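You operate a simulated robot arm through the tools that you are given. There is no shell and no other tool.

You run a simulated robot arm. Do the job below in one go: nothing can be reset, and whatever is moved stays where it is left.

## Task
Set the welder by the job card and weld the black valve.
Fine: valve from the bench tray; amplitude and time as on the card; one stroke; leave the valve in the welder, slide in, shield shut.

The check looks at the end state, three seconds after you hand in, the way a careful person would. Anything else that was tipped, shoved, dropped, spilled or broken makes it a failure.

## Robot
A 7-joint arm with a two-finger parallel gripper, fixed in place. Base frame: the origin is at the foot of the arm, x ahead of it, y to its left, z up. Units: cm, degrees, N and s.
Its first joint turns from -166.0 to 166.0 degrees. Payload 4.4 kg.
Tool frame: the origin (TCP) lies between the finger pads and is the grasp point; the fingertips stand 2.3 cm ahead of it; z points along the fingers, y is the line along which they close. The gripper opens to 9.4 cm. The fingers are 3.8 cm wide and 1 cm thick; the gripper's body (5.4 by 9.6 cm) begins 3.9 cm behind the TCP.
Orientation is that of the tool frame in the base frame, as a unit quaternion [w, x, y, z]. With the fingers straight down and closing along the base's y, the tool's x points along the base's -x, its y along +y and its z along -z.

## Interface
- The arm moves only by the tool play_rows. Its argument "rows" is a list of rows, each a list of 7 numbers: the shift along the tool's x, y, z in units of 250 mm (1.0 is 250 mm), then the turn, a rotation vector about the tool's x, y, z in units of 120 degrees (1.0 is 120 degrees), then the gripper command, from -1 (fully open) to 1 (shut), values between in proportion. In form: [[x, y, z, ax, ay, az, claw], ...]. A call has 1 to 20 rows; each row is the pose to reach, as a shift and turn from the pose commanded when the call began, along the tool's axes at that moment. A call with a number of a shift or a turn outside -1 to 1 is refused whole. Rows are played at 5 a second. More than 5 cm and 8.6 degrees between two rows, or a gripper value outside its range, and nothing of the call is played. A pose out of reach is approached as far as the arm can. The call stops where the force on the tool passes 60 N (or 10 N more than at its start, if that is more) or the arm is blocked; 0.2 s more then pass. The fingers move at their own pace (about 7.2 cm/s each) and stop on an object; they squeeze with about 31 N. The grip force told is the motor's: it shows also when the fingers shut on nothing. Time passes only in rows, and 0.2 s behind the last, so rows that repeat a pose let the fingers close. The reply holds the time, the measured pose of the TCP, the force on the tool along the base axes, the opening and the grip force, in the units named above and with some noise, with the torque about the TCP (base axes, N m) and any sound that the robot's microphone picked up.
- Cameras (640 x 400 px; columns grow to the right, rows downward): "scene" is fixed at [22.24, -64.93, 160.19]; the picture's right is [0.75, -0.67, 0.00], its down [-0.32, -0.36, -0.88] and it looks along [0.59, 0.66, -0.48] (base axes); focal length 365 px, centre (320, 200). "wrist" rides on the gripper at [8.6, 1.6, -7.4] in the tool frame; the picture's right is [-0.18, 0.98, 0.00], its down [-0.58, -0.11, -0.81] and it looks along [-0.79, -0.15, 0.59] (tool axes); focal length 243 px, centre (320, 200). There is no depth. A picture from a camera that has moved, and an enlarged one, comes with that camera's place and axes in the base frame and with its lens.
- camera(camera): a new picture of that camera. The clock stands still meanwhile.
- inspect(camera, box): a new picture of the part [left, top, right, bottom] of that camera's present view, enlarged. The clock stands still meanwhile.
- job_done(): hands the job in; it is judged then, once.

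Places have to be worked out from the pictures, the camera data and where the tool is seen. Open the gripper and draw the arm clear of the work before you hand the job in, unless the task says otherwise.

The tools are called by a JSON object that holds its "fn" and its "kwargs". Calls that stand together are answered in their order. play_rows: Moves the arm, as the interface text tells. Its arguments: {"type":"object","properties":{"rows":{"type":"array","items":{"type":"array","items":{"type":"number"}}}},"required":["rows"]} The other tools are called the same way: camera (camera) takes a picture; inspect (camera, box) takes an enlarged picture of a part of a camera's view; job_done () hands the job in.

At the start:

```text
clock: 0.0
tcp_pos: [54.23, 43.52, 123.51]
orientation: [0.0, 0.0, 1.0, 0.0]
ft_force: [-0.2, 0.8, 0.1]
moment: [0.0, 0.0, 0.0]
finger_gap: 9.41
grasp_force: 0.0
```

scene: 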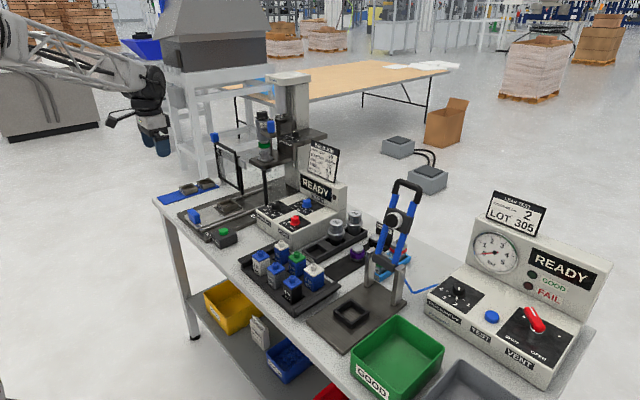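
wrist: 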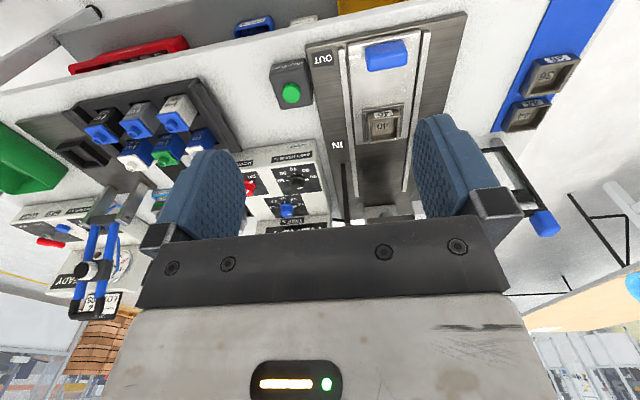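

I start by looking closely at the scene: welder, job card, tray and dials.

{"fn": "inspect", "kwargs": {"camera": "scene", "box": [240, 130, 360, 250]}}

{"fn": "inspect", "kwargs": {"camera": "scene", "box": [150, 60, 350, 260]}}

{"fn": "inspect", "kwargs": {"camera": "scene", "box": [220, 190, 420, 320]}}

{"fn": "inspect", "kwargs": {"camera": "wrist", "box": [220, 20, 480, 240]}}

```text
3.33 times, centred on (300, 190) of scene
camera zoom: at [22.24, -64.93, 160.19], right [0.75, -0.67, 0.0], down [-0.32, -0.36, -0.88], along [0.59, 0.66, -0.48], focal length 1215 px, centre (387, 233)
```

zoom: 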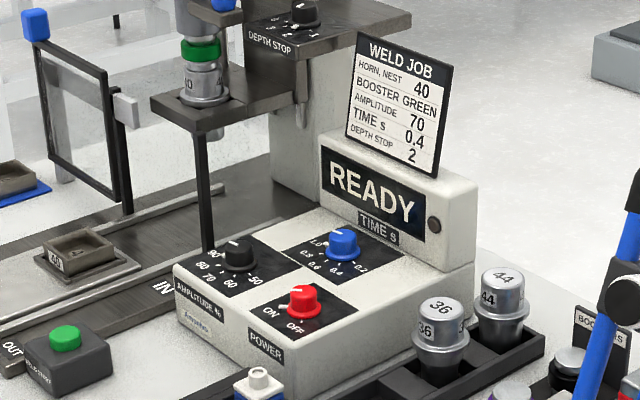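

```text
2.00 times, centred on (250, 160) of scene
camera zoom: at [22.24, -64.93, 160.19], right [0.75, -0.67, 0.0], down [-0.32, -0.36, -0.88], along [0.59, 0.66, -0.48], focal length 729 px, centre (460, 280)
```

zoom: 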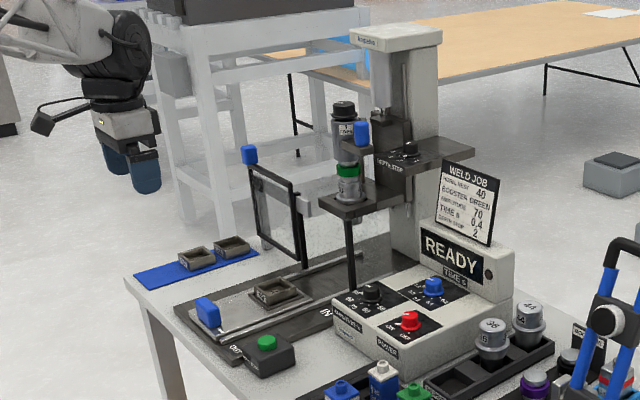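

```text
3.08 times, centred on (320, 255) of scene
camera zoom: at [22.24, -64.93, 160.19], right [0.75, -0.67, 0.0], down [-0.32, -0.36, -0.88], along [0.59, 0.66, -0.48], focal length 1122 px, centre (320, 31)
```

zoom: 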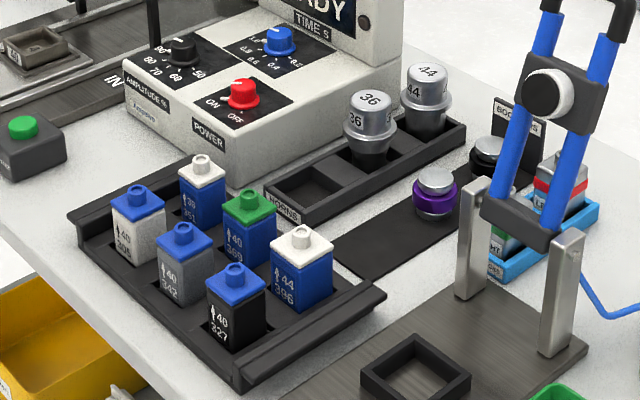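

```text
1.82 times, centred on (350, 130) of wrist
camera zoom: at [45.42, 45.19, 131.01], right [0.18, 0.98, 0.0], down [0.58, -0.11, 0.81], along [0.79, -0.15, -0.59], focal length 441 px, centre (266, 327)
```

zoom: 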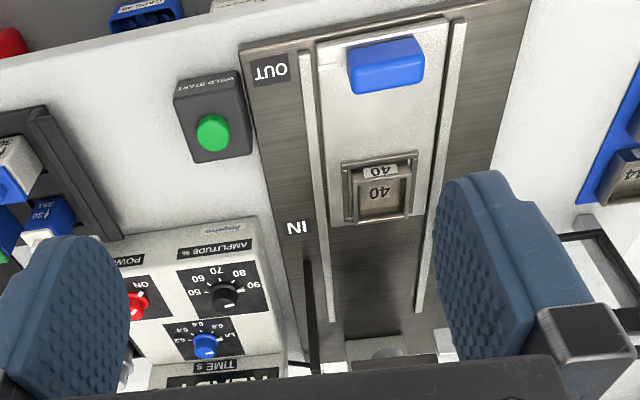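

I zoom in further on the knobs, card, horn, shield and slide.

{"fn": "inspect", "kwargs": {"camera": "scene", "box": [290, 135, 350, 185]}}

{"fn": "inspect", "kwargs": {"camera": "scene", "box": [290, 190, 330, 225]}}

{"fn": "inspect", "kwargs": {"camera": "scene", "box": [250, 190, 300, 230]}}

{"fn": "inspect", "kwargs": {"camera": "scene", "box": [240, 100, 340, 170]}}

{"fn": "inspect", "kwargs": {"camera": "scene", "box": [170, 120, 290, 250]}}

{"fn": "inspect", "kwargs": {"camera": "scene", "box": [240, 235, 345, 315]}}

{"fn": "inspect", "kwargs": {"camera": "wrist", "box": [230, 140, 350, 240]}}

{"fn": "inspect", "kwargs": {"camera": "wrist", "box": [480, 100, 640, 240]}}

```text
8.00 times, centred on (320, 160) of scene
camera zoom: at [22.24, -64.93, 160.19], right [0.75, -0.67, 0.0], down [-0.32, -0.36, -0.88], along [0.59, 0.66, -0.48], focal length 2917 px, centre (320, 520)
```

zoom: 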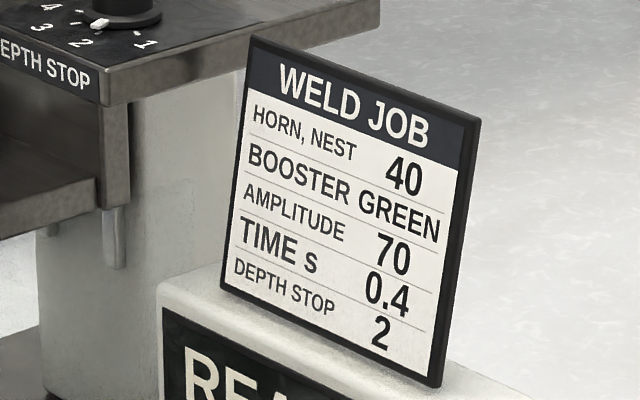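

```text
11.43 times, centred on (310, 208) of scene
camera zoom: at [22.24, -64.93, 160.19], right [0.75, -0.67, 0.0], down [-0.32, -0.36, -0.88], along [0.59, 0.66, -0.48], focal length 4167 px, centre (434, 114)
```

zoom: 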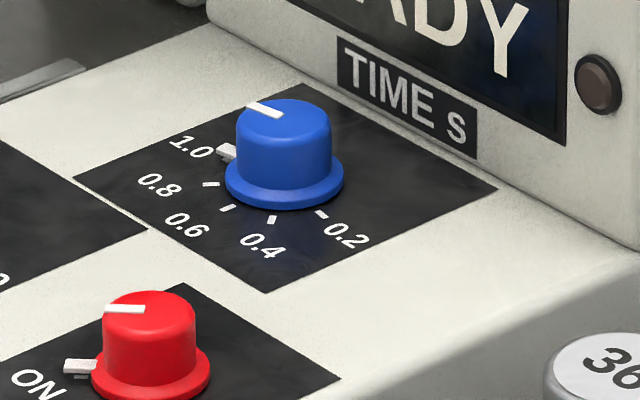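

```text
10.00 times, centred on (275, 210) of scene
camera zoom: at [22.24, -64.93, 160.19], right [0.75, -0.67, 0.0], down [-0.32, -0.36, -0.88], along [0.59, 0.66, -0.48], focal length 3646 px, centre (770, 100)
```

zoom: 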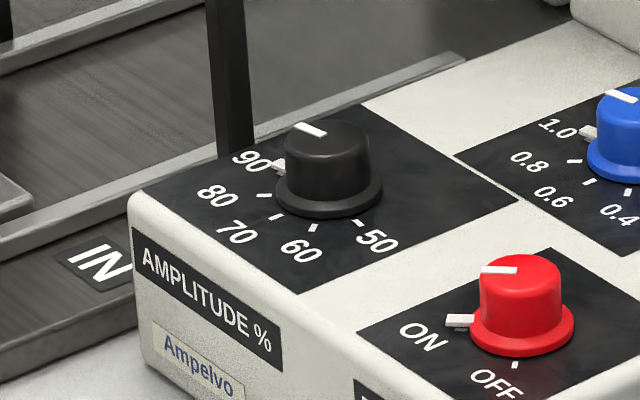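

```text
5.71 times, centred on (290, 135) of scene
camera zoom: at [22.24, -64.93, 160.19], right [0.75, -0.67, 0.0], down [-0.32, -0.36, -0.88], along [0.59, 0.66, -0.48], focal length 2084 px, centre (491, 571)
```

zoom: 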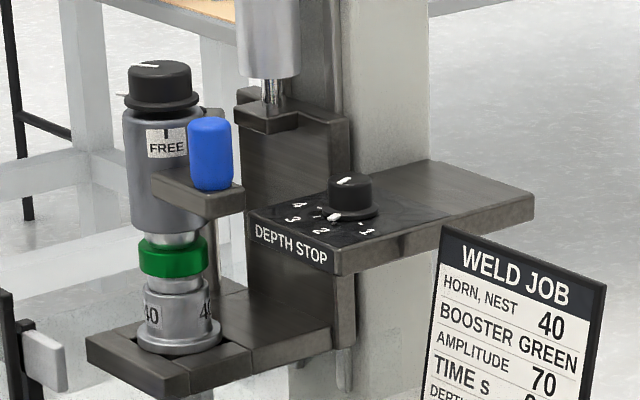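

```text
3.08 times, centred on (230, 185) of scene
camera zoom: at [22.24, -64.93, 160.19], right [0.75, -0.67, 0.0], down [-0.32, -0.36, -0.88], along [0.59, 0.66, -0.48], focal length 1122 px, centre (597, 246)
```

zoom: 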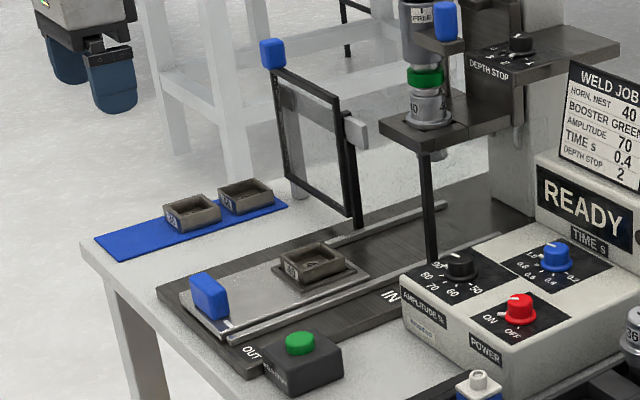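

```text
5.00 times, centred on (292, 275) of scene
camera zoom: at [22.24, -64.93, 160.19], right [0.75, -0.67, 0.0], down [-0.32, -0.36, -0.88], along [0.59, 0.66, -0.48], focal length 1823 px, centre (458, -175)
```

zoom: 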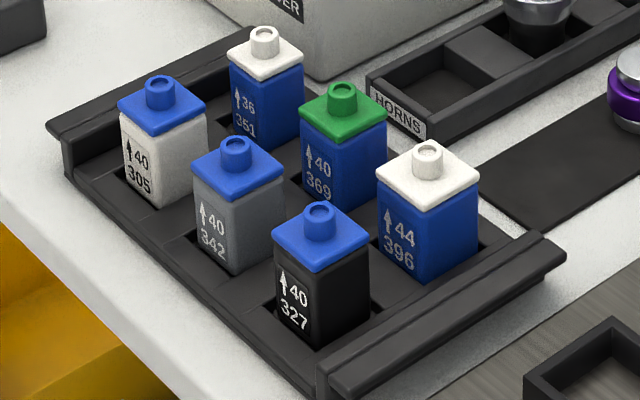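

```text
4.00 times, centred on (290, 190) of wrist
camera zoom: at [45.42, 45.19, 131.01], right [0.18, 0.98, 0.0], down [0.58, -0.11, 0.81], along [0.79, -0.15, -0.59], focal length 970 px, centre (440, 240)
```

zoom: 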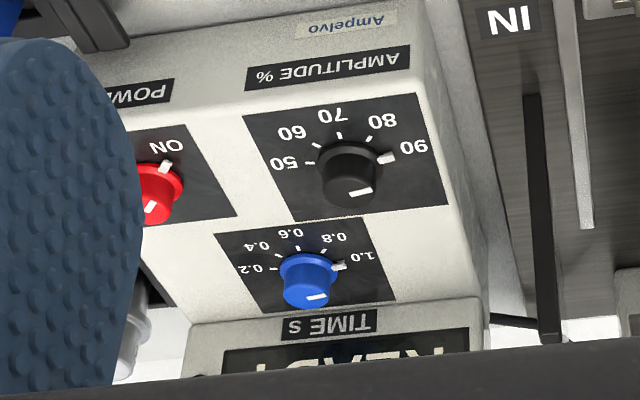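

```text
2.86 times, centred on (560, 170) of wrist
camera zoom: at [45.42, 45.19, 131.01], right [0.18, 0.98, 0.0], down [0.58, -0.11, 0.81], along [0.79, -0.15, -0.59], focal length 693 px, centre (-366, 286)
```

zoom: 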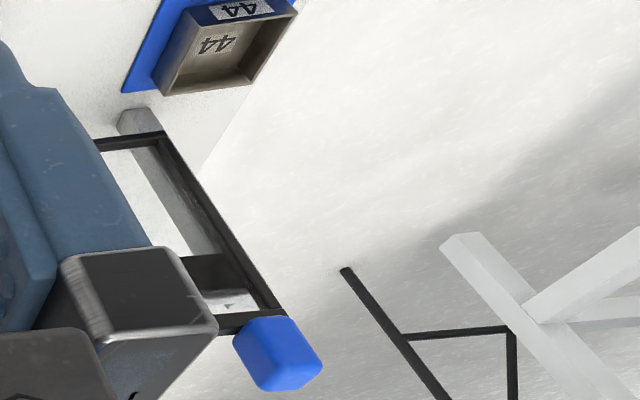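

The card says amplitude 70, time 0.4 (now 90 and 1.0); depth stop 2, horn 40, booster green and nest 40 look right already. The start button is at about (67.6, 35.5, 90.5) and the amplitude knob at about (87, 32, 94.6). I move over the control box for a better look.

{"fn": "play_rows", "kwargs": {"rows": [[-0.092, -0.09, 0.05, 0, 0, 0, -1], [-0.184, -0.18, 0.1, 0, 0, 0, -1], [-0.276, -0.27, 0.15, 0, 0, 0, -1], [-0.368, -0.36, 0.2, 0, 0, 0, -1], [-0.46, -0.45, 0.25, 0, 0, 0, -1], [-0.552, -0.54, 0.3, 0, 0, 0, -1]]}}

{"fn": "camera", "kwargs": {"camera": "wrist"}}

{"fn": "camera", "kwargs": {"camera": "scene"}}

```text
clock: 1.4
tcp_pos: [68.18, 29.96, 115.95]
orientation: [0.0, 0.0, 1.0, 0.0]
ft_force: [1.1, -0.2, 0.3]
moment: [0.03, 0.01, 0.03]
finger_gap: 9.41
grasp_force: 0.1
```

```text
taken
camera wrist: at [59.38, 31.5, 123.52], right [0.18, 0.98, 0.0], down [0.58, -0.11, 0.81], along [0.79, -0.15, -0.59], focal length 243 px, centre (320, 200)
```

wrist: 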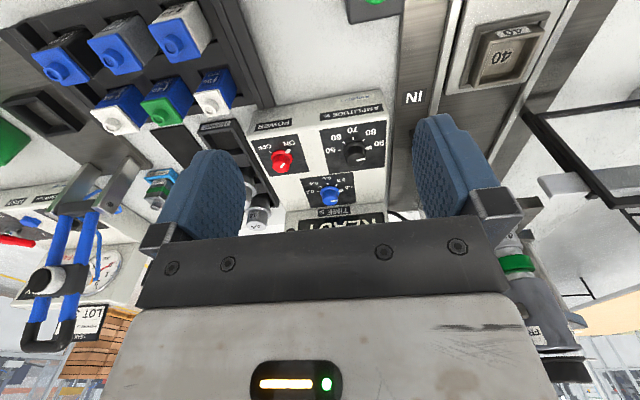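

```text
taken
```

scene: 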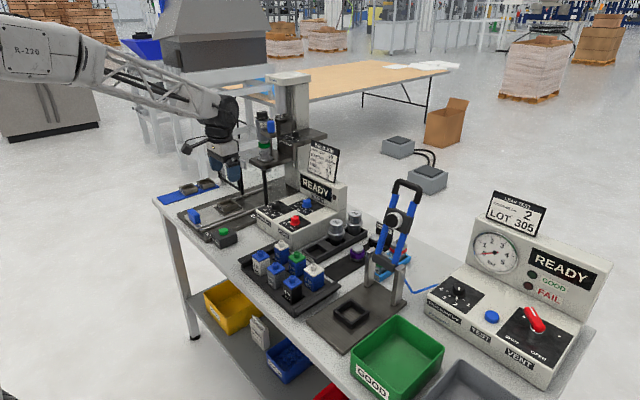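

Now close-ups of the control box, the shield, the slide and the tray from this viewpoint.

{"fn": "inspect", "kwargs": {"camera": "wrist", "box": [245, 90, 400, 230]}}

{"fn": "inspect", "kwargs": {"camera": "wrist", "box": [480, 60, 640, 400]}}

{"fn": "inspect", "kwargs": {"camera": "wrist", "box": [390, 0, 600, 140]}}

{"fn": "inspect", "kwargs": {"camera": "wrist", "box": [0, 0, 260, 170]}}

```text
2.86 times, centred on (322, 160) of wrist
camera zoom: at [59.38, 31.5, 123.52], right [0.18, 0.98, 0.0], down [0.58, -0.11, 0.81], along [0.79, -0.15, -0.59], focal length 693 px, centre (313, 314)
```

zoom: 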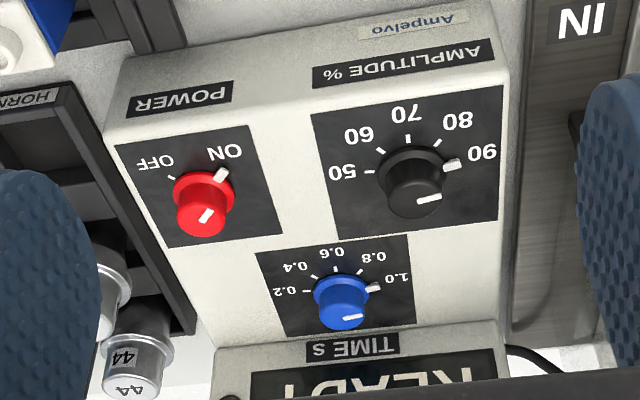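

```text
1.18 times, centred on (560, 230) of wrist
camera zoom: at [59.38, 31.5, 123.52], right [0.18, 0.98, 0.0], down [0.58, -0.11, 0.81], along [0.79, -0.15, -0.59], focal length 285 px, centre (38, 165)
```

zoom: 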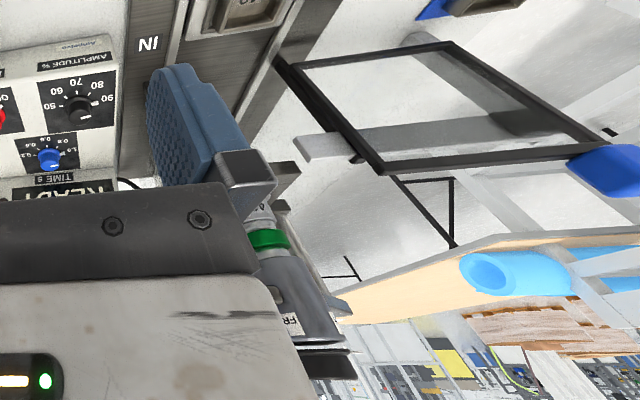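

```text
2.86 times, centred on (495, 70) of wrist
camera zoom: at [59.38, 31.5, 123.52], right [0.18, 0.98, 0.0], down [0.58, -0.11, 0.81], along [0.79, -0.15, -0.59], focal length 693 px, centre (-180, 571)
```

zoom: 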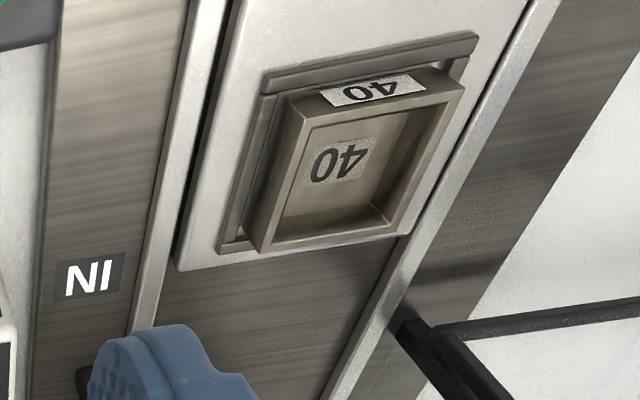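

```text
2.35 times, centred on (130, 85) of wrist
camera zoom: at [59.38, 31.5, 123.52], right [0.18, 0.98, 0.0], down [0.58, -0.11, 0.81], along [0.79, -0.15, -0.59], focal length 571 px, centre (767, 471)
```

zoom: 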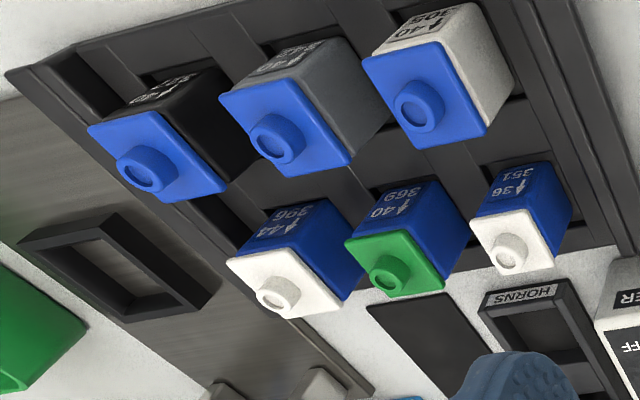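

I zoom on the shield's hinge and the latch post, which decide how it closes.

{"fn": "inspect", "kwargs": {"camera": "scene", "box": [205, 125, 275, 215]}}

{"fn": "inspect", "kwargs": {"camera": "wrist", "box": [500, 100, 640, 240]}}

{"fn": "inspect", "kwargs": {"camera": "scene", "box": [250, 100, 290, 170]}}

```text
4.44 times, centred on (240, 170) of scene
camera zoom: at [22.24, -64.93, 160.19], right [0.75, -0.67, 0.0], down [-0.32, -0.36, -0.88], along [0.59, 0.66, -0.48], focal length 1620 px, centre (676, 333)
```

zoom: 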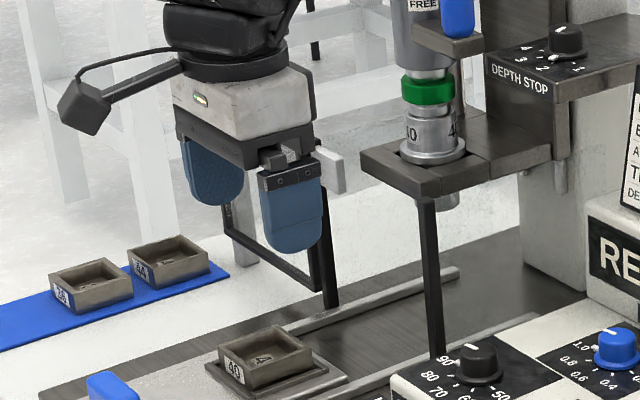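

```text
2.86 times, centred on (570, 170) of wrist
camera zoom: at [59.38, 31.5, 123.52], right [0.18, 0.98, 0.0], down [0.58, -0.11, 0.81], along [0.79, -0.15, -0.59], focal length 693 px, centre (-394, 286)
```

zoom: 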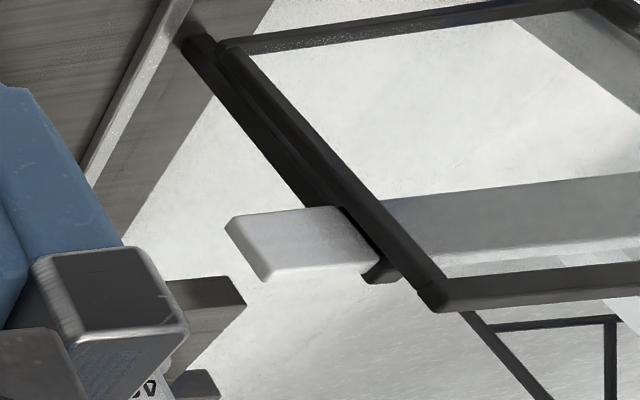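

```text
5.71 times, centred on (270, 135) of scene
camera zoom: at [22.24, -64.93, 160.19], right [0.75, -0.67, 0.0], down [-0.32, -0.36, -0.88], along [0.59, 0.66, -0.48], focal length 2084 px, centre (606, 571)
```

zoom: 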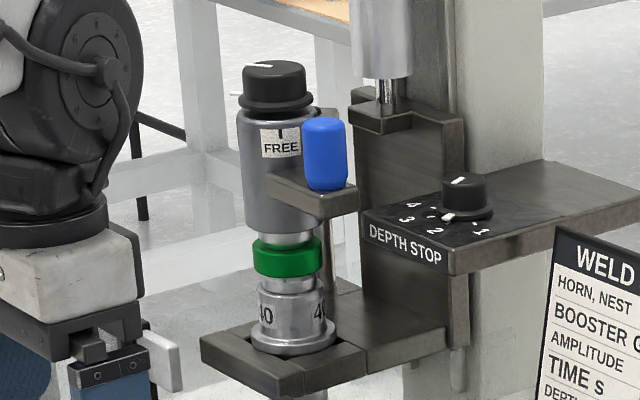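

The dials sit at about (87.1, 32, 93.4) (amplitude) and (97.3, 26.3, 93.5) (time), ticks roughly 45° apart. I move above the amplitude knob, staying high, to look again.

{"fn": "play_rows", "kwargs": {"rows": [[-0.15, 0.016, 0.08, 0, 0, 0, -1], [-0.3, 0.032, 0.16, 0, 0, 0, -1], [-0.45, 0.048, 0.24, 0, 0, 0, -1], [-0.6, 0.064, 0.32, 0, 0, 0, -1], [-0.757, 0.082, 0.4, 0, 0, 0, -1], [-0.757, 0.082, 0.4, 0, 0, 0, -1]]}}

{"fn": "camera", "kwargs": {"camera": "wrist"}}

{"fn": "inspect", "kwargs": {"camera": "wrist", "box": [220, 20, 420, 180]}}

{"fn": "inspect", "kwargs": {"camera": "scene", "box": [210, 110, 330, 230]}}

```text
clock: 2.8
tcp_pos: [87.07, 31.96, 106.1]
orientation: [0.0, 0.001, 1.0, 0.0]
ft_force: [-0.2, -0.9, 0.1]
moment: [0.05, 0.01, 0.0]
finger_gap: 9.39
grasp_force: 0.1
```

```text
taken
camera wrist: at [78.31, 33.64, 113.6], right [0.18, 0.98, 0.0], down [0.58, -0.11, 0.81], along [0.79, -0.15, -0.59], focal length 243 px, centre (320, 200)
```

wrist: 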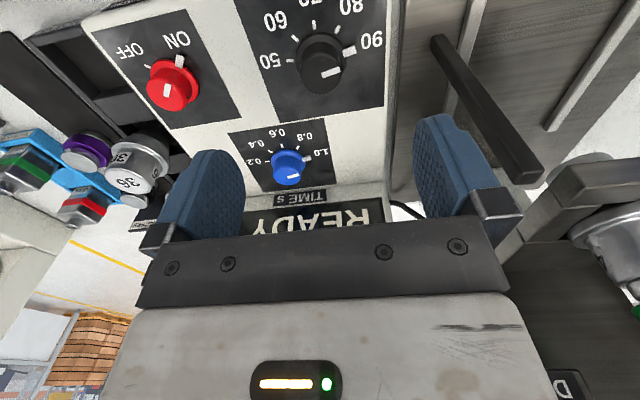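

```text
2.50 times, centred on (320, 100) of wrist
camera zoom: at [78.31, 33.64, 113.6], right [0.18, 0.98, 0.0], down [0.58, -0.11, 0.81], along [0.79, -0.15, -0.59], focal length 606 px, centre (320, 450)
```

zoom: 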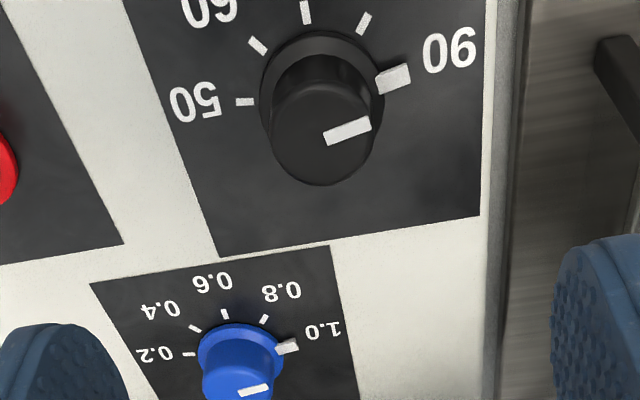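

```text
3.33 times, centred on (270, 170) of scene
camera zoom: at [22.24, -64.93, 160.19], right [0.75, -0.67, 0.0], down [-0.32, -0.36, -0.88], along [0.59, 0.66, -0.48], focal length 1215 px, centre (487, 300)
```

zoom: 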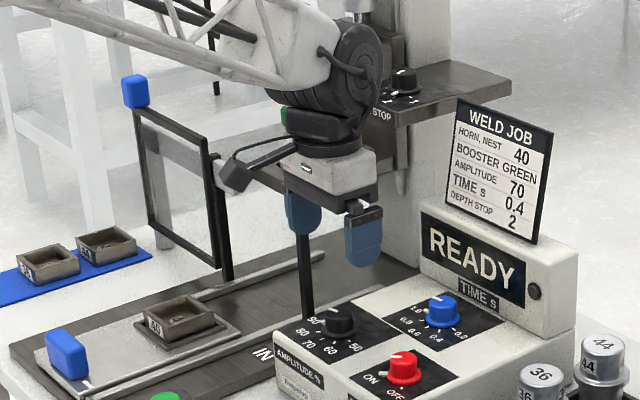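

The ticks come out 40° apart, with knob centre (87.0, 32.0) and the pointer at 90. I yaw the gripper −40°, and descend so the fingertips straddle the knob just above the panel.

{"fn": "play_rows", "kwargs": {"rows": [[0, 0, 0, 0, 0, 0.0667, -1], [0, 0, 0, 0, 0, 0.1333, -1], [0, 0, 0.03, 0, 0, 0.2, -1], [0, 0, 0.08, 0, 0, 0.2667, -1], [0, 0, 0.16, 0, 0, 0.3333, -1], [0, 0, 0.26, 0, 0, 0.3333, -1], [0, 0, 0.33, 0, 0, 0.3333, -1], [0, 0, 0.37, 0, 0, 0.3333, -1], [0, 0, 0.384, 0, 0, 0.3333, -1], [0, 0, 0.384, 0, 0, 0.3333, -1]]}}

{"fn": "camera", "kwargs": {"camera": "wrist"}}

{"fn": "inspect", "kwargs": {"camera": "scene", "box": [210, 110, 330, 230]}}

```text
clock: 5.0
tcp_pos: [86.93, 32.18, 96.5]
orientation: [-0.001, 0.342, 0.94, 0.0]
ft_force: [-0.4, 0.0, -0.3]
moment: [-0.04, 0.02, 0.03]
finger_gap: 9.42
grasp_force: 0.1
```

```text
taken
camera wrist: at [81.25, 38.92, 103.93], right [0.77, 0.63, 0.0], down [0.38, -0.46, 0.81], along [0.51, -0.62, -0.59], focal length 243 px, centre (320, 200)
```

wrist: 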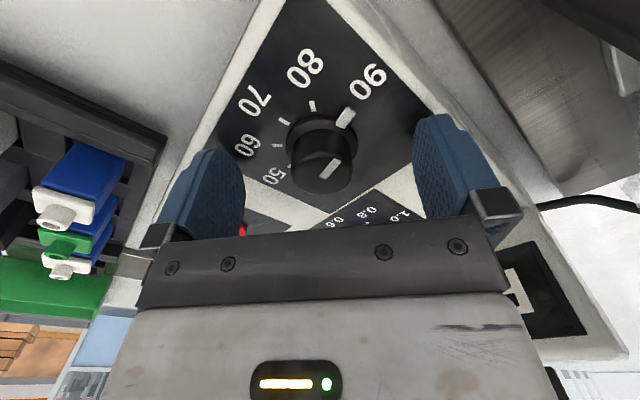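

```text
3.33 times, centred on (270, 170) of scene
camera zoom: at [22.24, -64.93, 160.19], right [0.75, -0.67, 0.0], down [-0.32, -0.36, -0.88], along [0.59, 0.66, -0.48], focal length 1215 px, centre (487, 300)
```

zoom: 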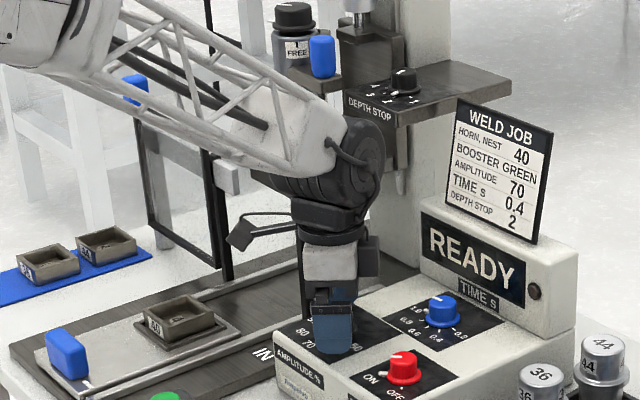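

The knob is centred between the fingers. I close on it first.

{"fn": "play_rows", "kwargs": {"rows": [[0, 0, 0, 0, 0, 0, 1], [0, 0, 0, 0, 0, 0, 1], [0, 0, 0, 0, 0, 0, 1], [0, 0, 0, 0, 0, 0, 1], [0, 0, 0, 0, 0, 0, 1]]}}

```text
clock: 6.2
tcp_pos: [87.0, 32.16, 96.38]
orientation: [-0.001, 0.342, 0.94, 0.0]
ft_force: [12.7, 15.7, -4.4]
moment: [0.09, -0.3, 0.06]
finger_gap: 3.07
grasp_force: 45.3
```

Gripped (gap 3.07). I turn the knob 80° counter-clockwise (as seen from above), from 90 to 70, with a tiny shift to relieve the side force.

{"fn": "play_rows", "kwargs": {"rows": [[0, 0.004, 0, 0, 0, 0, 1], [0, 0.005, 0, 0, 0, -0.0667, 1], [0, 0.005, 0, 0, 0, -0.1333, 1], [0, 0.005, 0, 0, 0, -0.2, 1], [0, 0.005, 0, 0, 0, -0.2667, 1], [0, 0.005, 0, 0, 0, -0.3333, 1], [0, 0.005, 0, 0, 0, -0.4, 1], [0, 0.005, 0, 0, 0, -0.4667, 1], [0, 0.005, 0, 0, 0, -0.5333, 1], [0, 0.005, 0, 0, 0, -0.6, 1], [0, 0.005, 0, 0, 0, -0.6667, 1], [0, 0.005, 0, 0, 0, -0.6667, 1]]}}

{"fn": "camera", "kwargs": {"camera": "wrist"}}

{"fn": "inspect", "kwargs": {"camera": "scene", "box": [240, 180, 320, 240]}}

```text
clock: 8.4
tcp_pos: [87.09, 32.09, 96.42]
orientation: [0.0, -0.269, 0.963, -0.001]
ft_force: [-0.1, -13.9, 1.0]
moment: [-0.48, 0.15, -0.05]
finger_gap: 3.01
grasp_force: 45.2
stopped in row 11: the force on the tool passed its limit at 61 N (the readings are from after the stop); the commanded pose is now the measured one
```

```text
taken
camera wrist: at [78.68, 28.94, 103.93], right [-0.35, 0.94, 0.0], down [0.55, 0.21, 0.81], along [0.75, 0.28, -0.59], focal length 243 px, centre (320, 200)
```

wrist: 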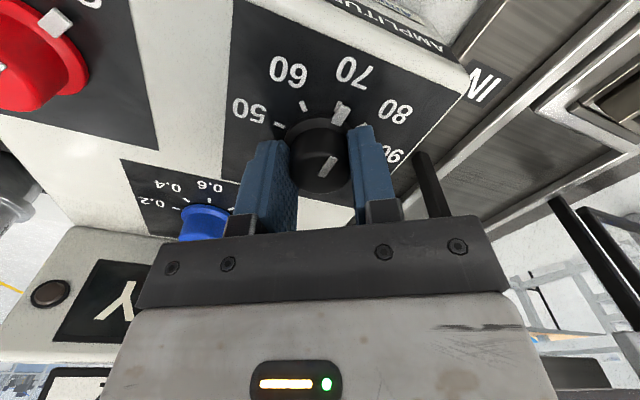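

```text
6.67 times, centred on (280, 210) of scene
camera zoom: at [22.24, -64.93, 160.19], right [0.75, -0.67, 0.0], down [-0.32, -0.36, -0.88], along [0.59, 0.66, -0.48], focal length 2431 px, centre (587, 133)
```

zoom: 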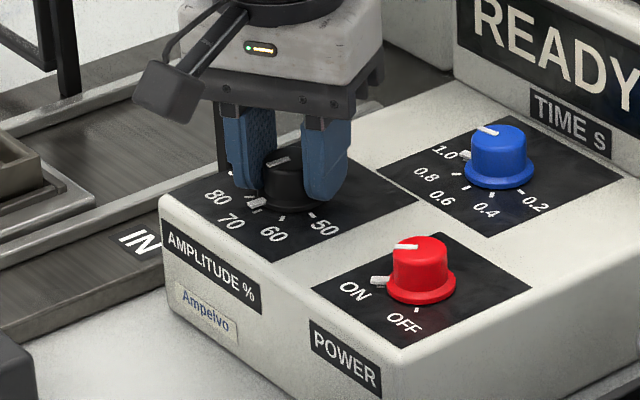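

Turning stopped about 9° short on side force. I look closely at the pointer against the 70 tick.

{"fn": "inspect", "kwargs": {"camera": "wrist", "box": [240, 50, 420, 200]}}

{"fn": "inspect", "kwargs": {"camera": "scene", "box": [260, 190, 300, 225]}}

```text
2.67 times, centred on (330, 125) of wrist
camera zoom: at [78.68, 28.94, 103.93], right [-0.35, 0.94, 0.0], down [0.55, 0.21, 0.81], along [0.75, 0.28, -0.59], focal length 647 px, centre (293, 400)
```

zoom: 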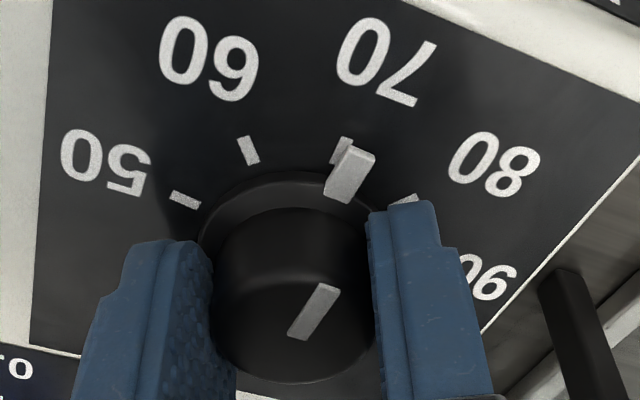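

```text
11.43 times, centred on (280, 208) of scene
camera zoom: at [22.24, -64.93, 160.19], right [0.75, -0.67, 0.0], down [-0.32, -0.36, -0.88], along [0.59, 0.66, -0.48], focal length 4167 px, centre (777, 114)
```

zoom: 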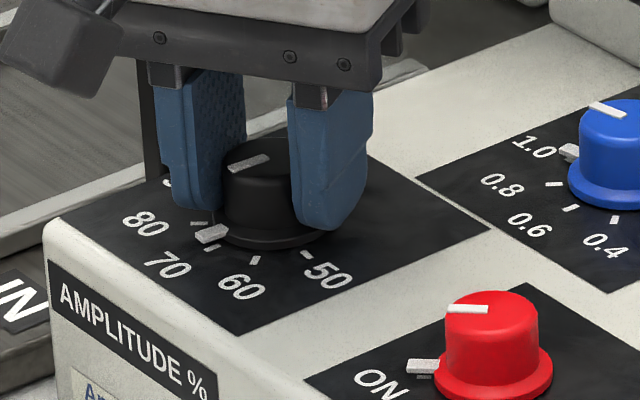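

By geometry the pointer line is within a few degrees of 70 (perhaps a detent caught it). I open the fingers and lift a bit to check it without load.

{"fn": "play_rows", "kwargs": {"rows": [[0, 0, 0, 0, 0, 0, -1], [0, 0, 0, 0, 0, 0, -1], [0, 0, 0, 0, 0, 0, -1], [0, 0, -0.1, 0, 0, 0, -1], [0, 0, -0.25, 0, 0, 0, -1], [0, 0, -0.4, 0, 0, 0, -1]]}}

{"fn": "inspect", "kwargs": {"camera": "wrist", "box": [220, 0, 420, 150]}}

{"fn": "inspect", "kwargs": {"camera": "scene", "box": [260, 190, 300, 225]}}

```text
clock: 9.8
tcp_pos: [87.08, 32.0, 106.37]
orientation: [-0.001, -0.269, 0.963, 0.0]
ft_force: [0.0, -0.6, -0.6]
moment: [-0.01, 0.03, -0.02]
finger_gap: 9.39
grasp_force: 0.0
```

```text
2.67 times, centred on (320, 75) of wrist
camera zoom: at [78.74, 28.77, 113.97], right [-0.35, 0.94, 0.0], down [0.55, 0.21, 0.81], along [0.75, 0.28, -0.59], focal length 647 px, centre (320, 533)
```

zoom: 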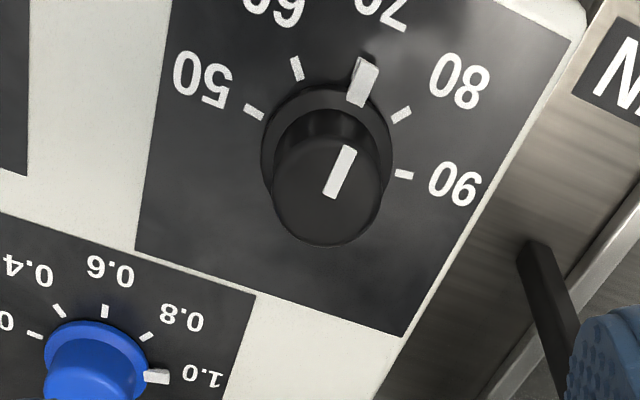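

```text
11.43 times, centred on (280, 208) of scene
camera zoom: at [22.24, -64.93, 160.19], right [0.75, -0.67, 0.0], down [-0.32, -0.36, -0.88], along [0.59, 0.66, -0.48], focal length 4167 px, centre (777, 114)
```

zoom: 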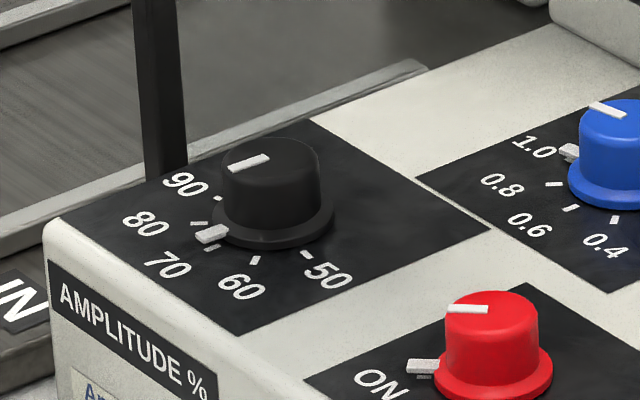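

The pointer sits about 3–4° short of the 70 tick. The knob axis seems to be at (87.05, 32.03), right under the TCP; I regrip and add 4.5°.

{"fn": "play_rows", "kwargs": {"rows": [[0, 0, 0.1, 0, 0, 0, -1], [0, 0, 0.25, 0, 0, 0, -1], [0, 0, 0.36, 0, 0, 0, -1], [0, 0, 0.393, 0, 0, 0, -1], [0, 0, 0.393, 0, 0, 0, 1], [0, 0, 0.393, 0, 0, 0, 1], [0, 0, 0.393, 0, 0, 0, 1], [0, 0, 0.393, 0, 0, 0, 1], [0, 0, 0.393, 0, 0, -0.018, 1], [0, 0, 0.393, 0, 0, -0.037, 1], [0, 0, 0.393, 0, 0, -0.037, 1]]}}

{"fn": "inspect", "kwargs": {"camera": "wrist", "box": [240, 50, 420, 200]}}

{"fn": "inspect", "kwargs": {"camera": "scene", "box": [260, 190, 300, 225]}}

```text
clock: 12.2
tcp_pos: [86.93, 31.98, 96.53]
orientation: [0.0, -0.306, 0.952, -0.001]
ft_force: [-2.6, 12.7, 7.2]
moment: [-0.27, 0.82, 0.04]
finger_gap: 3.02
grasp_force: 45.2
```

```text
2.67 times, centred on (330, 125) of wrist
camera zoom: at [78.91, 28.27, 104.16], right [-0.42, 0.91, 0.0], down [0.53, 0.25, 0.81], along [0.73, 0.34, -0.59], focal length 647 px, centre (293, 400)
```

zoom: 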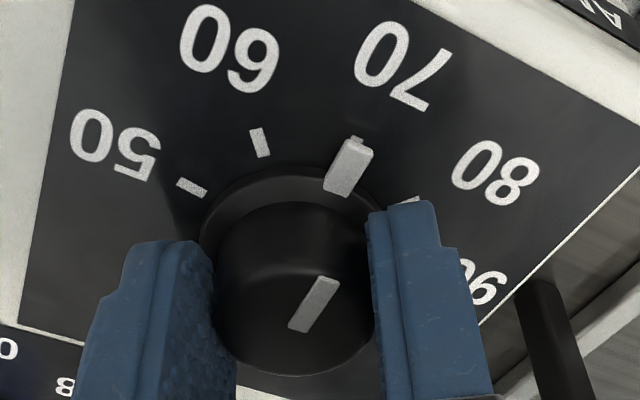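

```text
11.43 times, centred on (280, 208) of scene
camera zoom: at [22.24, -64.93, 160.19], right [0.75, -0.67, 0.0], down [-0.32, -0.36, -0.88], along [0.59, 0.66, -0.48], focal length 4167 px, centre (777, 114)
```

zoom: 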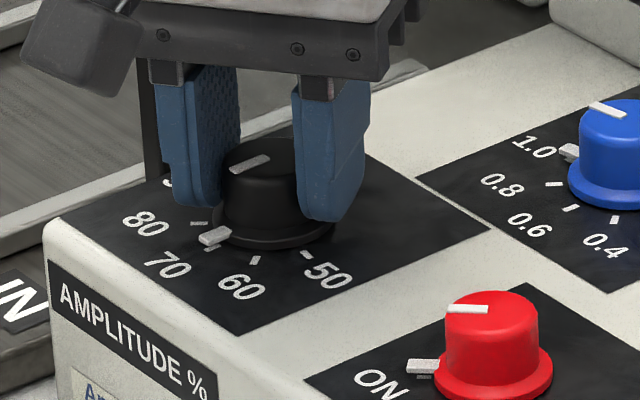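

The pointer now lies on the 70 tick. I release, rise, and check it again.

{"fn": "play_rows", "kwargs": {"rows": [[0, 0, 0, 0, 0, 0, -1], [0, 0, 0, 0, 0, 0, -1], [0, 0, 0, 0, 0, 0, -1], [0, 0, -0.1, 0, 0, 0, -1], [0, 0, -0.25, 0, 0, 0, -1], [0, 0, -0.4, 0, 0, 0.05, -1], [0, 0, -0.48, 0, 0, 0.11, -1], [0, 0, -0.48, 0, 0, 0.18, -1], [0, 0, -0.48, 0, 0, 0.24, -1], [0, 0, -0.48, 0, 0, 0.297, -1]]}}

{"fn": "camera", "kwargs": {"camera": "wrist"}}

{"fn": "inspect", "kwargs": {"camera": "wrist", "box": [220, 0, 420, 150]}}

{"fn": "inspect", "kwargs": {"camera": "scene", "box": [260, 190, 300, 225]}}

```text
clock: 14.4
tcp_pos: [87.02, 32.09, 108.53]
orientation: [0.0, 0.0, 1.0, 0.0]
ft_force: [-0.3, 0.7, 0.1]
moment: [-0.01, -0.04, 0.01]
finger_gap: 9.41
grasp_force: 0.0
```

```text
taken
camera wrist: at [78.27, 33.68, 116.15], right [0.18, 0.98, 0.0], down [0.58, -0.11, 0.81], along [0.79, -0.15, -0.59], focal length 243 px, centre (320, 200)
```

wrist: 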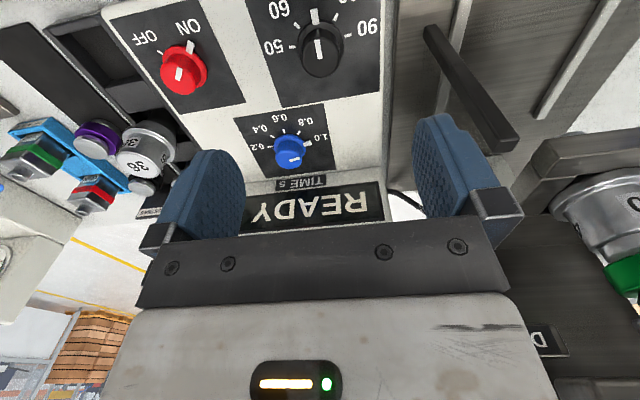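

```text
2.67 times, centred on (320, 75) of wrist
camera zoom: at [78.27, 33.68, 116.15], right [0.18, 0.98, 0.0], down [0.58, -0.11, 0.81], along [0.79, -0.15, -0.59], focal length 647 px, centre (320, 533)
```

zoom: 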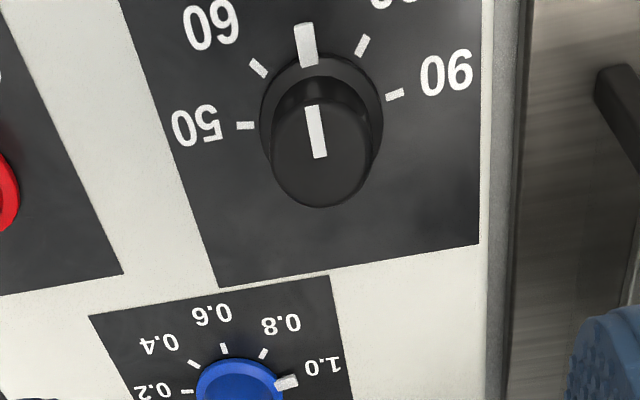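

```text
11.43 times, centred on (280, 208) of scene
camera zoom: at [22.24, -64.93, 160.19], right [0.75, -0.67, 0.0], down [-0.32, -0.36, -0.88], along [0.59, 0.66, -0.48], focal length 4167 px, centre (777, 114)
```

zoom: 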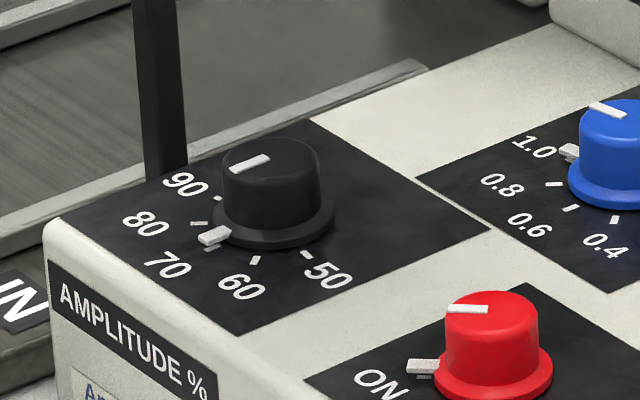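

Amplitude is on 70. The time knob axis is at (97.24, 26.38), slightly beyond straight-down reach, so I approach it with the tool tilted 15° outward, hovering at z≈105.

{"fn": "play_rows", "kwargs": {"rows": [[-0.08, -0.046, 0.0, 0.0033, -0.0249, 0.0249, -1], [-0.16, -0.091, 0.0, 0.0066, -0.0497, 0.0497, -1], [-0.245, -0.137, 0.03, 0.0098, -0.0746, 0.0746, -1], [-0.327, -0.183, 0.08, 0.0131, -0.0994, 0.0994, -1], [-0.4088, -0.2284, 0.141, 0.0164, -0.1243, 0.1243, -1], [-0.4088, -0.2284, 0.141, 0.0164, -0.1243, 0.1243, -1]]}}

{"fn": "camera", "kwargs": {"camera": "wrist"}}

{"fn": "inspect", "kwargs": {"camera": "scene", "box": [230, 100, 370, 240]}}

```text
clock: 15.8
tcp_pos: [97.31, 26.25, 104.79]
orientation: [0.131, 0.129, 0.983, -0.017]
ft_force: [-0.7, -0.2, -0.6]
moment: [-0.01, -0.04, 0.03]
finger_gap: 9.4
grasp_force: 0.0
```

```text
taken
camera wrist: at [87.61, 30.5, 109.92], right [0.43, 0.9, 0.05], down [0.31, -0.2, 0.93], along [0.85, -0.38, -0.37], focal length 243 px, centre (320, 200)
```

wrist: 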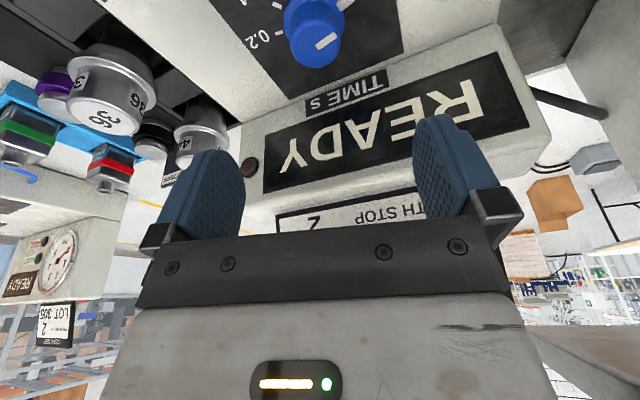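

```text
2.86 times, centred on (300, 170) of scene
camera zoom: at [22.24, -64.93, 160.19], right [0.75, -0.67, 0.0], down [-0.32, -0.36, -0.88], along [0.59, 0.66, -0.48], focal length 1042 px, centre (377, 286)
```

zoom: 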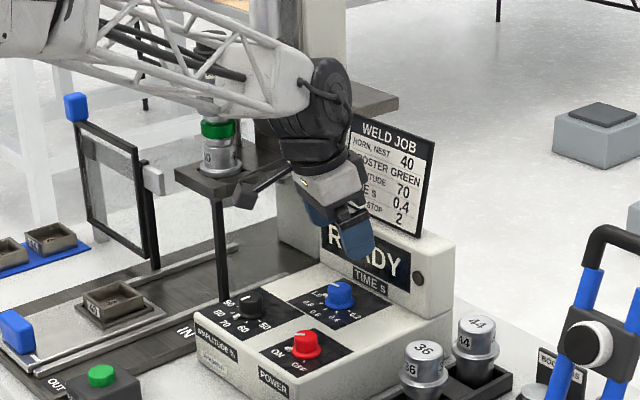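

Reached with the tilt, and clear of the card. I descend straight down around the time knob with the fingers open.

{"fn": "play_rows", "kwargs": {"rows": [[0.0226, 0.0011, 0.0803, 0, 0, 0, -1], [0.0451, 0.0022, 0.1606, 0, 0, 0, -1], [0.0677, 0.0032, 0.2409, 0, 0, 0, -1], [0.0835, 0.004, 0.297, 0, 0, 0, -1], [0.0902, 0.0043, 0.3212, 0, 0, 0, -1], [0.0902, 0.0043, 0.3212, 0, 0, 0, -1]]}}

{"fn": "camera", "kwargs": {"camera": "wrist"}}

{"fn": "inspect", "kwargs": {"camera": "scene", "box": [270, 150, 350, 230]}}

```text
clock: 17.2
tcp_pos: [97.15, 26.54, 96.72]
orientation: [0.129, 0.128, 0.983, -0.016]
ft_force: [0.8, 0.5, 0.0]
moment: [0.0, -0.01, 0.01]
finger_gap: 9.39
grasp_force: 0.0
```

```text
taken
camera wrist: at [87.53, 30.72, 101.8], right [0.42, 0.9, 0.05], down [0.31, -0.2, 0.93], along [0.85, -0.38, -0.37], focal length 243 px, centre (320, 200)
```

wrist: 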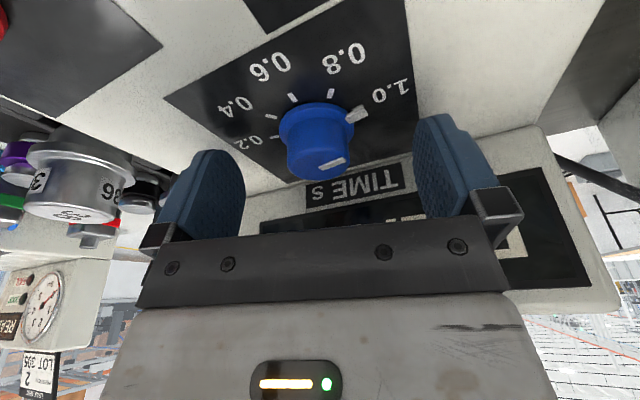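

```text
5.00 times, centred on (310, 190) of scene
camera zoom: at [22.24, -64.93, 160.19], right [0.75, -0.67, 0.0], down [-0.32, -0.36, -0.88], along [0.59, 0.66, -0.48], focal length 1823 px, centre (370, 250)
```

zoom: 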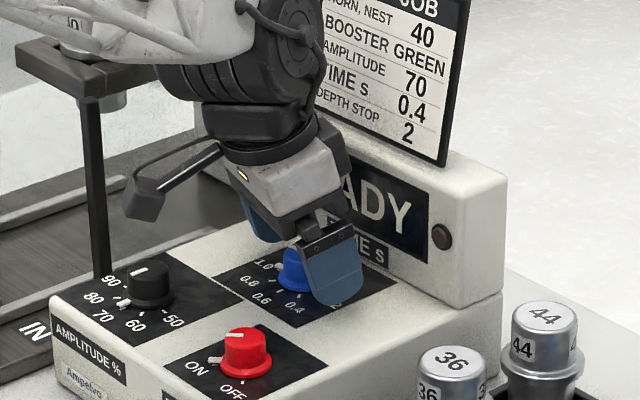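

The blue knob is centred between the fingers. I make a small correction and close on it.

{"fn": "play_rows", "kwargs": {"rows": [[-0.001, -0.0041, 0.0086, 0, 0, 0, -1], [-0.001, -0.0041, 0.0086, 0, 0, 0, 1], [-0.001, -0.0041, 0.0086, 0, 0, 0, 1], [-0.001, -0.0041, 0.0086, 0, 0, 0, 1], [-0.001, -0.0041, 0.0086, 0, 0, 0, 1], [-0.001, -0.0041, 0.0086, 0, 0, 0, 1]]}}

```text
clock: 18.6
tcp_pos: [97.16, 26.5, 96.47]
orientation: [0.13, 0.129, 0.983, -0.017]
ft_force: [4.2, 13.4, -1.7]
moment: [-0.01, -0.29, -0.01]
finger_gap: 3.01
grasp_force: 44.7
```

Grip is good. I turn the knob +60° about the vertical (1.0 toward 0.4).

{"fn": "play_rows", "kwargs": {"rows": [[0, 0.002, 0, -0.0162, 0, -0.0604, 1], [0, 0.002, 0, -0.0324, 0, -0.1207, 1], [0, 0.002, 0, -0.0485, 0, -0.1811, 1], [0, 0.002, 0, -0.0647, 0, -0.2415, 1], [0, 0.002, 0, -0.0809, 0, -0.3019, 1], [0, 0.002, 0, -0.0971, 0, -0.3622, 1], [0, 0.002, 0, -0.1132, 0, -0.4226, 1], [0, 0.002, 0, -0.1294, 0, -0.483, 1], [0, 0.002, 0, -0.1294, 0, -0.483, 1]]}}

{"fn": "inspect", "kwargs": {"camera": "wrist", "box": [200, 50, 420, 230]}}

{"fn": "inspect", "kwargs": {"camera": "scene", "box": [280, 180, 340, 225]}}

```text
clock: 20.6
tcp_pos: [97.19, 26.48, 96.5]
orientation: [0.121, -0.381, 0.915, 0.05]
ft_force: [-12.4, 11.3, 2.3]
moment: [0.09, -0.16, -0.02]
finger_gap: 3.01
grasp_force: 44.9
```

```text
2.22 times, centred on (310, 140) of wrist
camera zoom: at [88.69, 20.34, 101.59], right [-0.57, 0.82, 0.05], down [0.33, 0.17, 0.93], along [0.75, 0.55, -0.37], focal length 539 px, centre (342, 333)
```

zoom: 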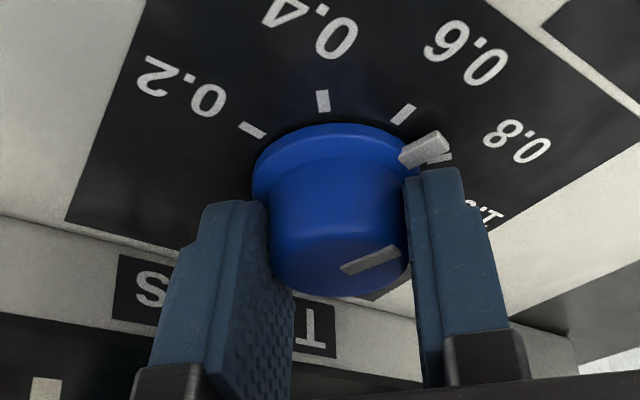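

```text
8.89 times, centred on (310, 202) of scene
camera zoom: at [22.24, -64.93, 160.19], right [0.75, -0.67, 0.0], down [-0.32, -0.36, -0.88], along [0.59, 0.66, -0.48], focal length 3241 px, centre (409, 178)
```

zoom: 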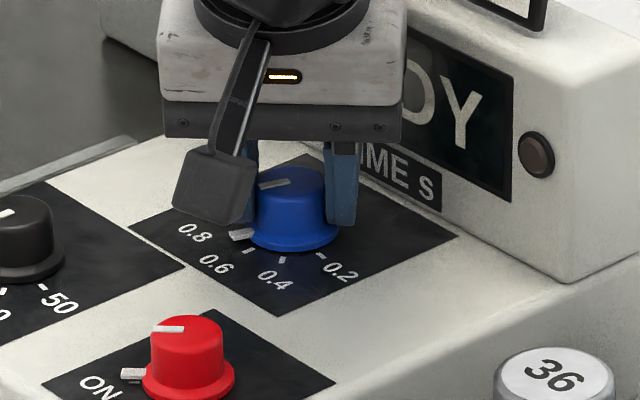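

Pointer is at about +20° (midway 0.8–0.6) as expected. I open partly, turn the gripper back 60° and look before regripping.

{"fn": "play_rows", "kwargs": {"rows": [[0, 0, 0, 0, 0, 0, -0.4], [0, 0, 0, 0, 0, 0, -0.4], [0, 0, 0, 0, 0, 0, -0.4], [0, 0, 0, 0.0162, 0, 0.0604, -0.4], [0, 0, 0, 0.0324, 0, 0.1207, -0.4], [0, 0, 0, 0.0485, 0, 0.1811, -0.4], [0, 0, 0, 0.0647, 0, 0.2415, -0.4], [0, 0, 0, 0.0809, 0, 0.3019, -0.4], [0, 0, 0, 0.0971, 0, 0.3622, -0.4], [0, 0, 0, 0.1132, 0, 0.4226, -0.4], [0, 0, 0, 0.1294, 0, 0.483, -0.4], [0, 0, 0, 0.1294, 0, 0.483, -0.4]]}}

{"fn": "inspect", "kwargs": {"camera": "wrist", "box": [200, 50, 420, 230]}}

{"fn": "inspect", "kwargs": {"camera": "scene", "box": [280, 180, 340, 225]}}

```text
clock: 23.2
tcp_pos: [97.24, 26.35, 96.56]
orientation: [0.129, 0.13, 0.983, -0.017]
ft_force: [-0.3, -0.3, 0.7]
moment: [0.02, -0.04, 0.01]
finger_gap: 6.58
grasp_force: 0.0
```

```text
2.22 times, centred on (310, 140) of wrist
camera zoom: at [87.57, 30.63, 101.57], right [0.43, 0.9, 0.05], down [0.31, -0.2, 0.93], along [0.85, -0.38, -0.37], focal length 539 px, centre (342, 333)
```

zoom: 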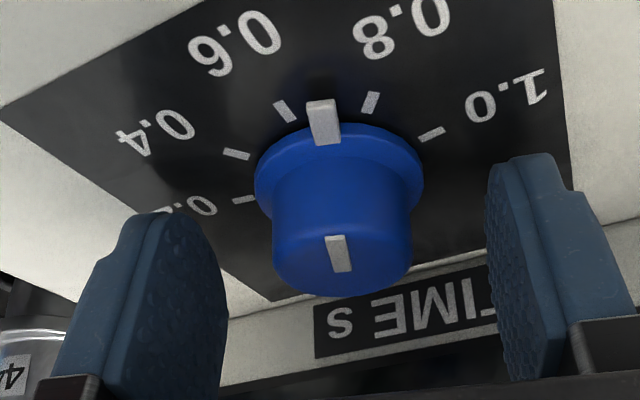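

```text
8.89 times, centred on (310, 202) of scene
camera zoom: at [22.24, -64.93, 160.19], right [0.75, -0.67, 0.0], down [-0.32, -0.36, -0.88], along [0.59, 0.66, -0.48], focal length 3241 px, centre (409, 178)
```

zoom: 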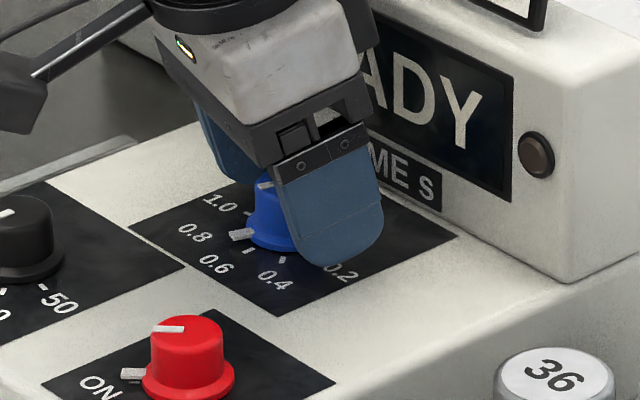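

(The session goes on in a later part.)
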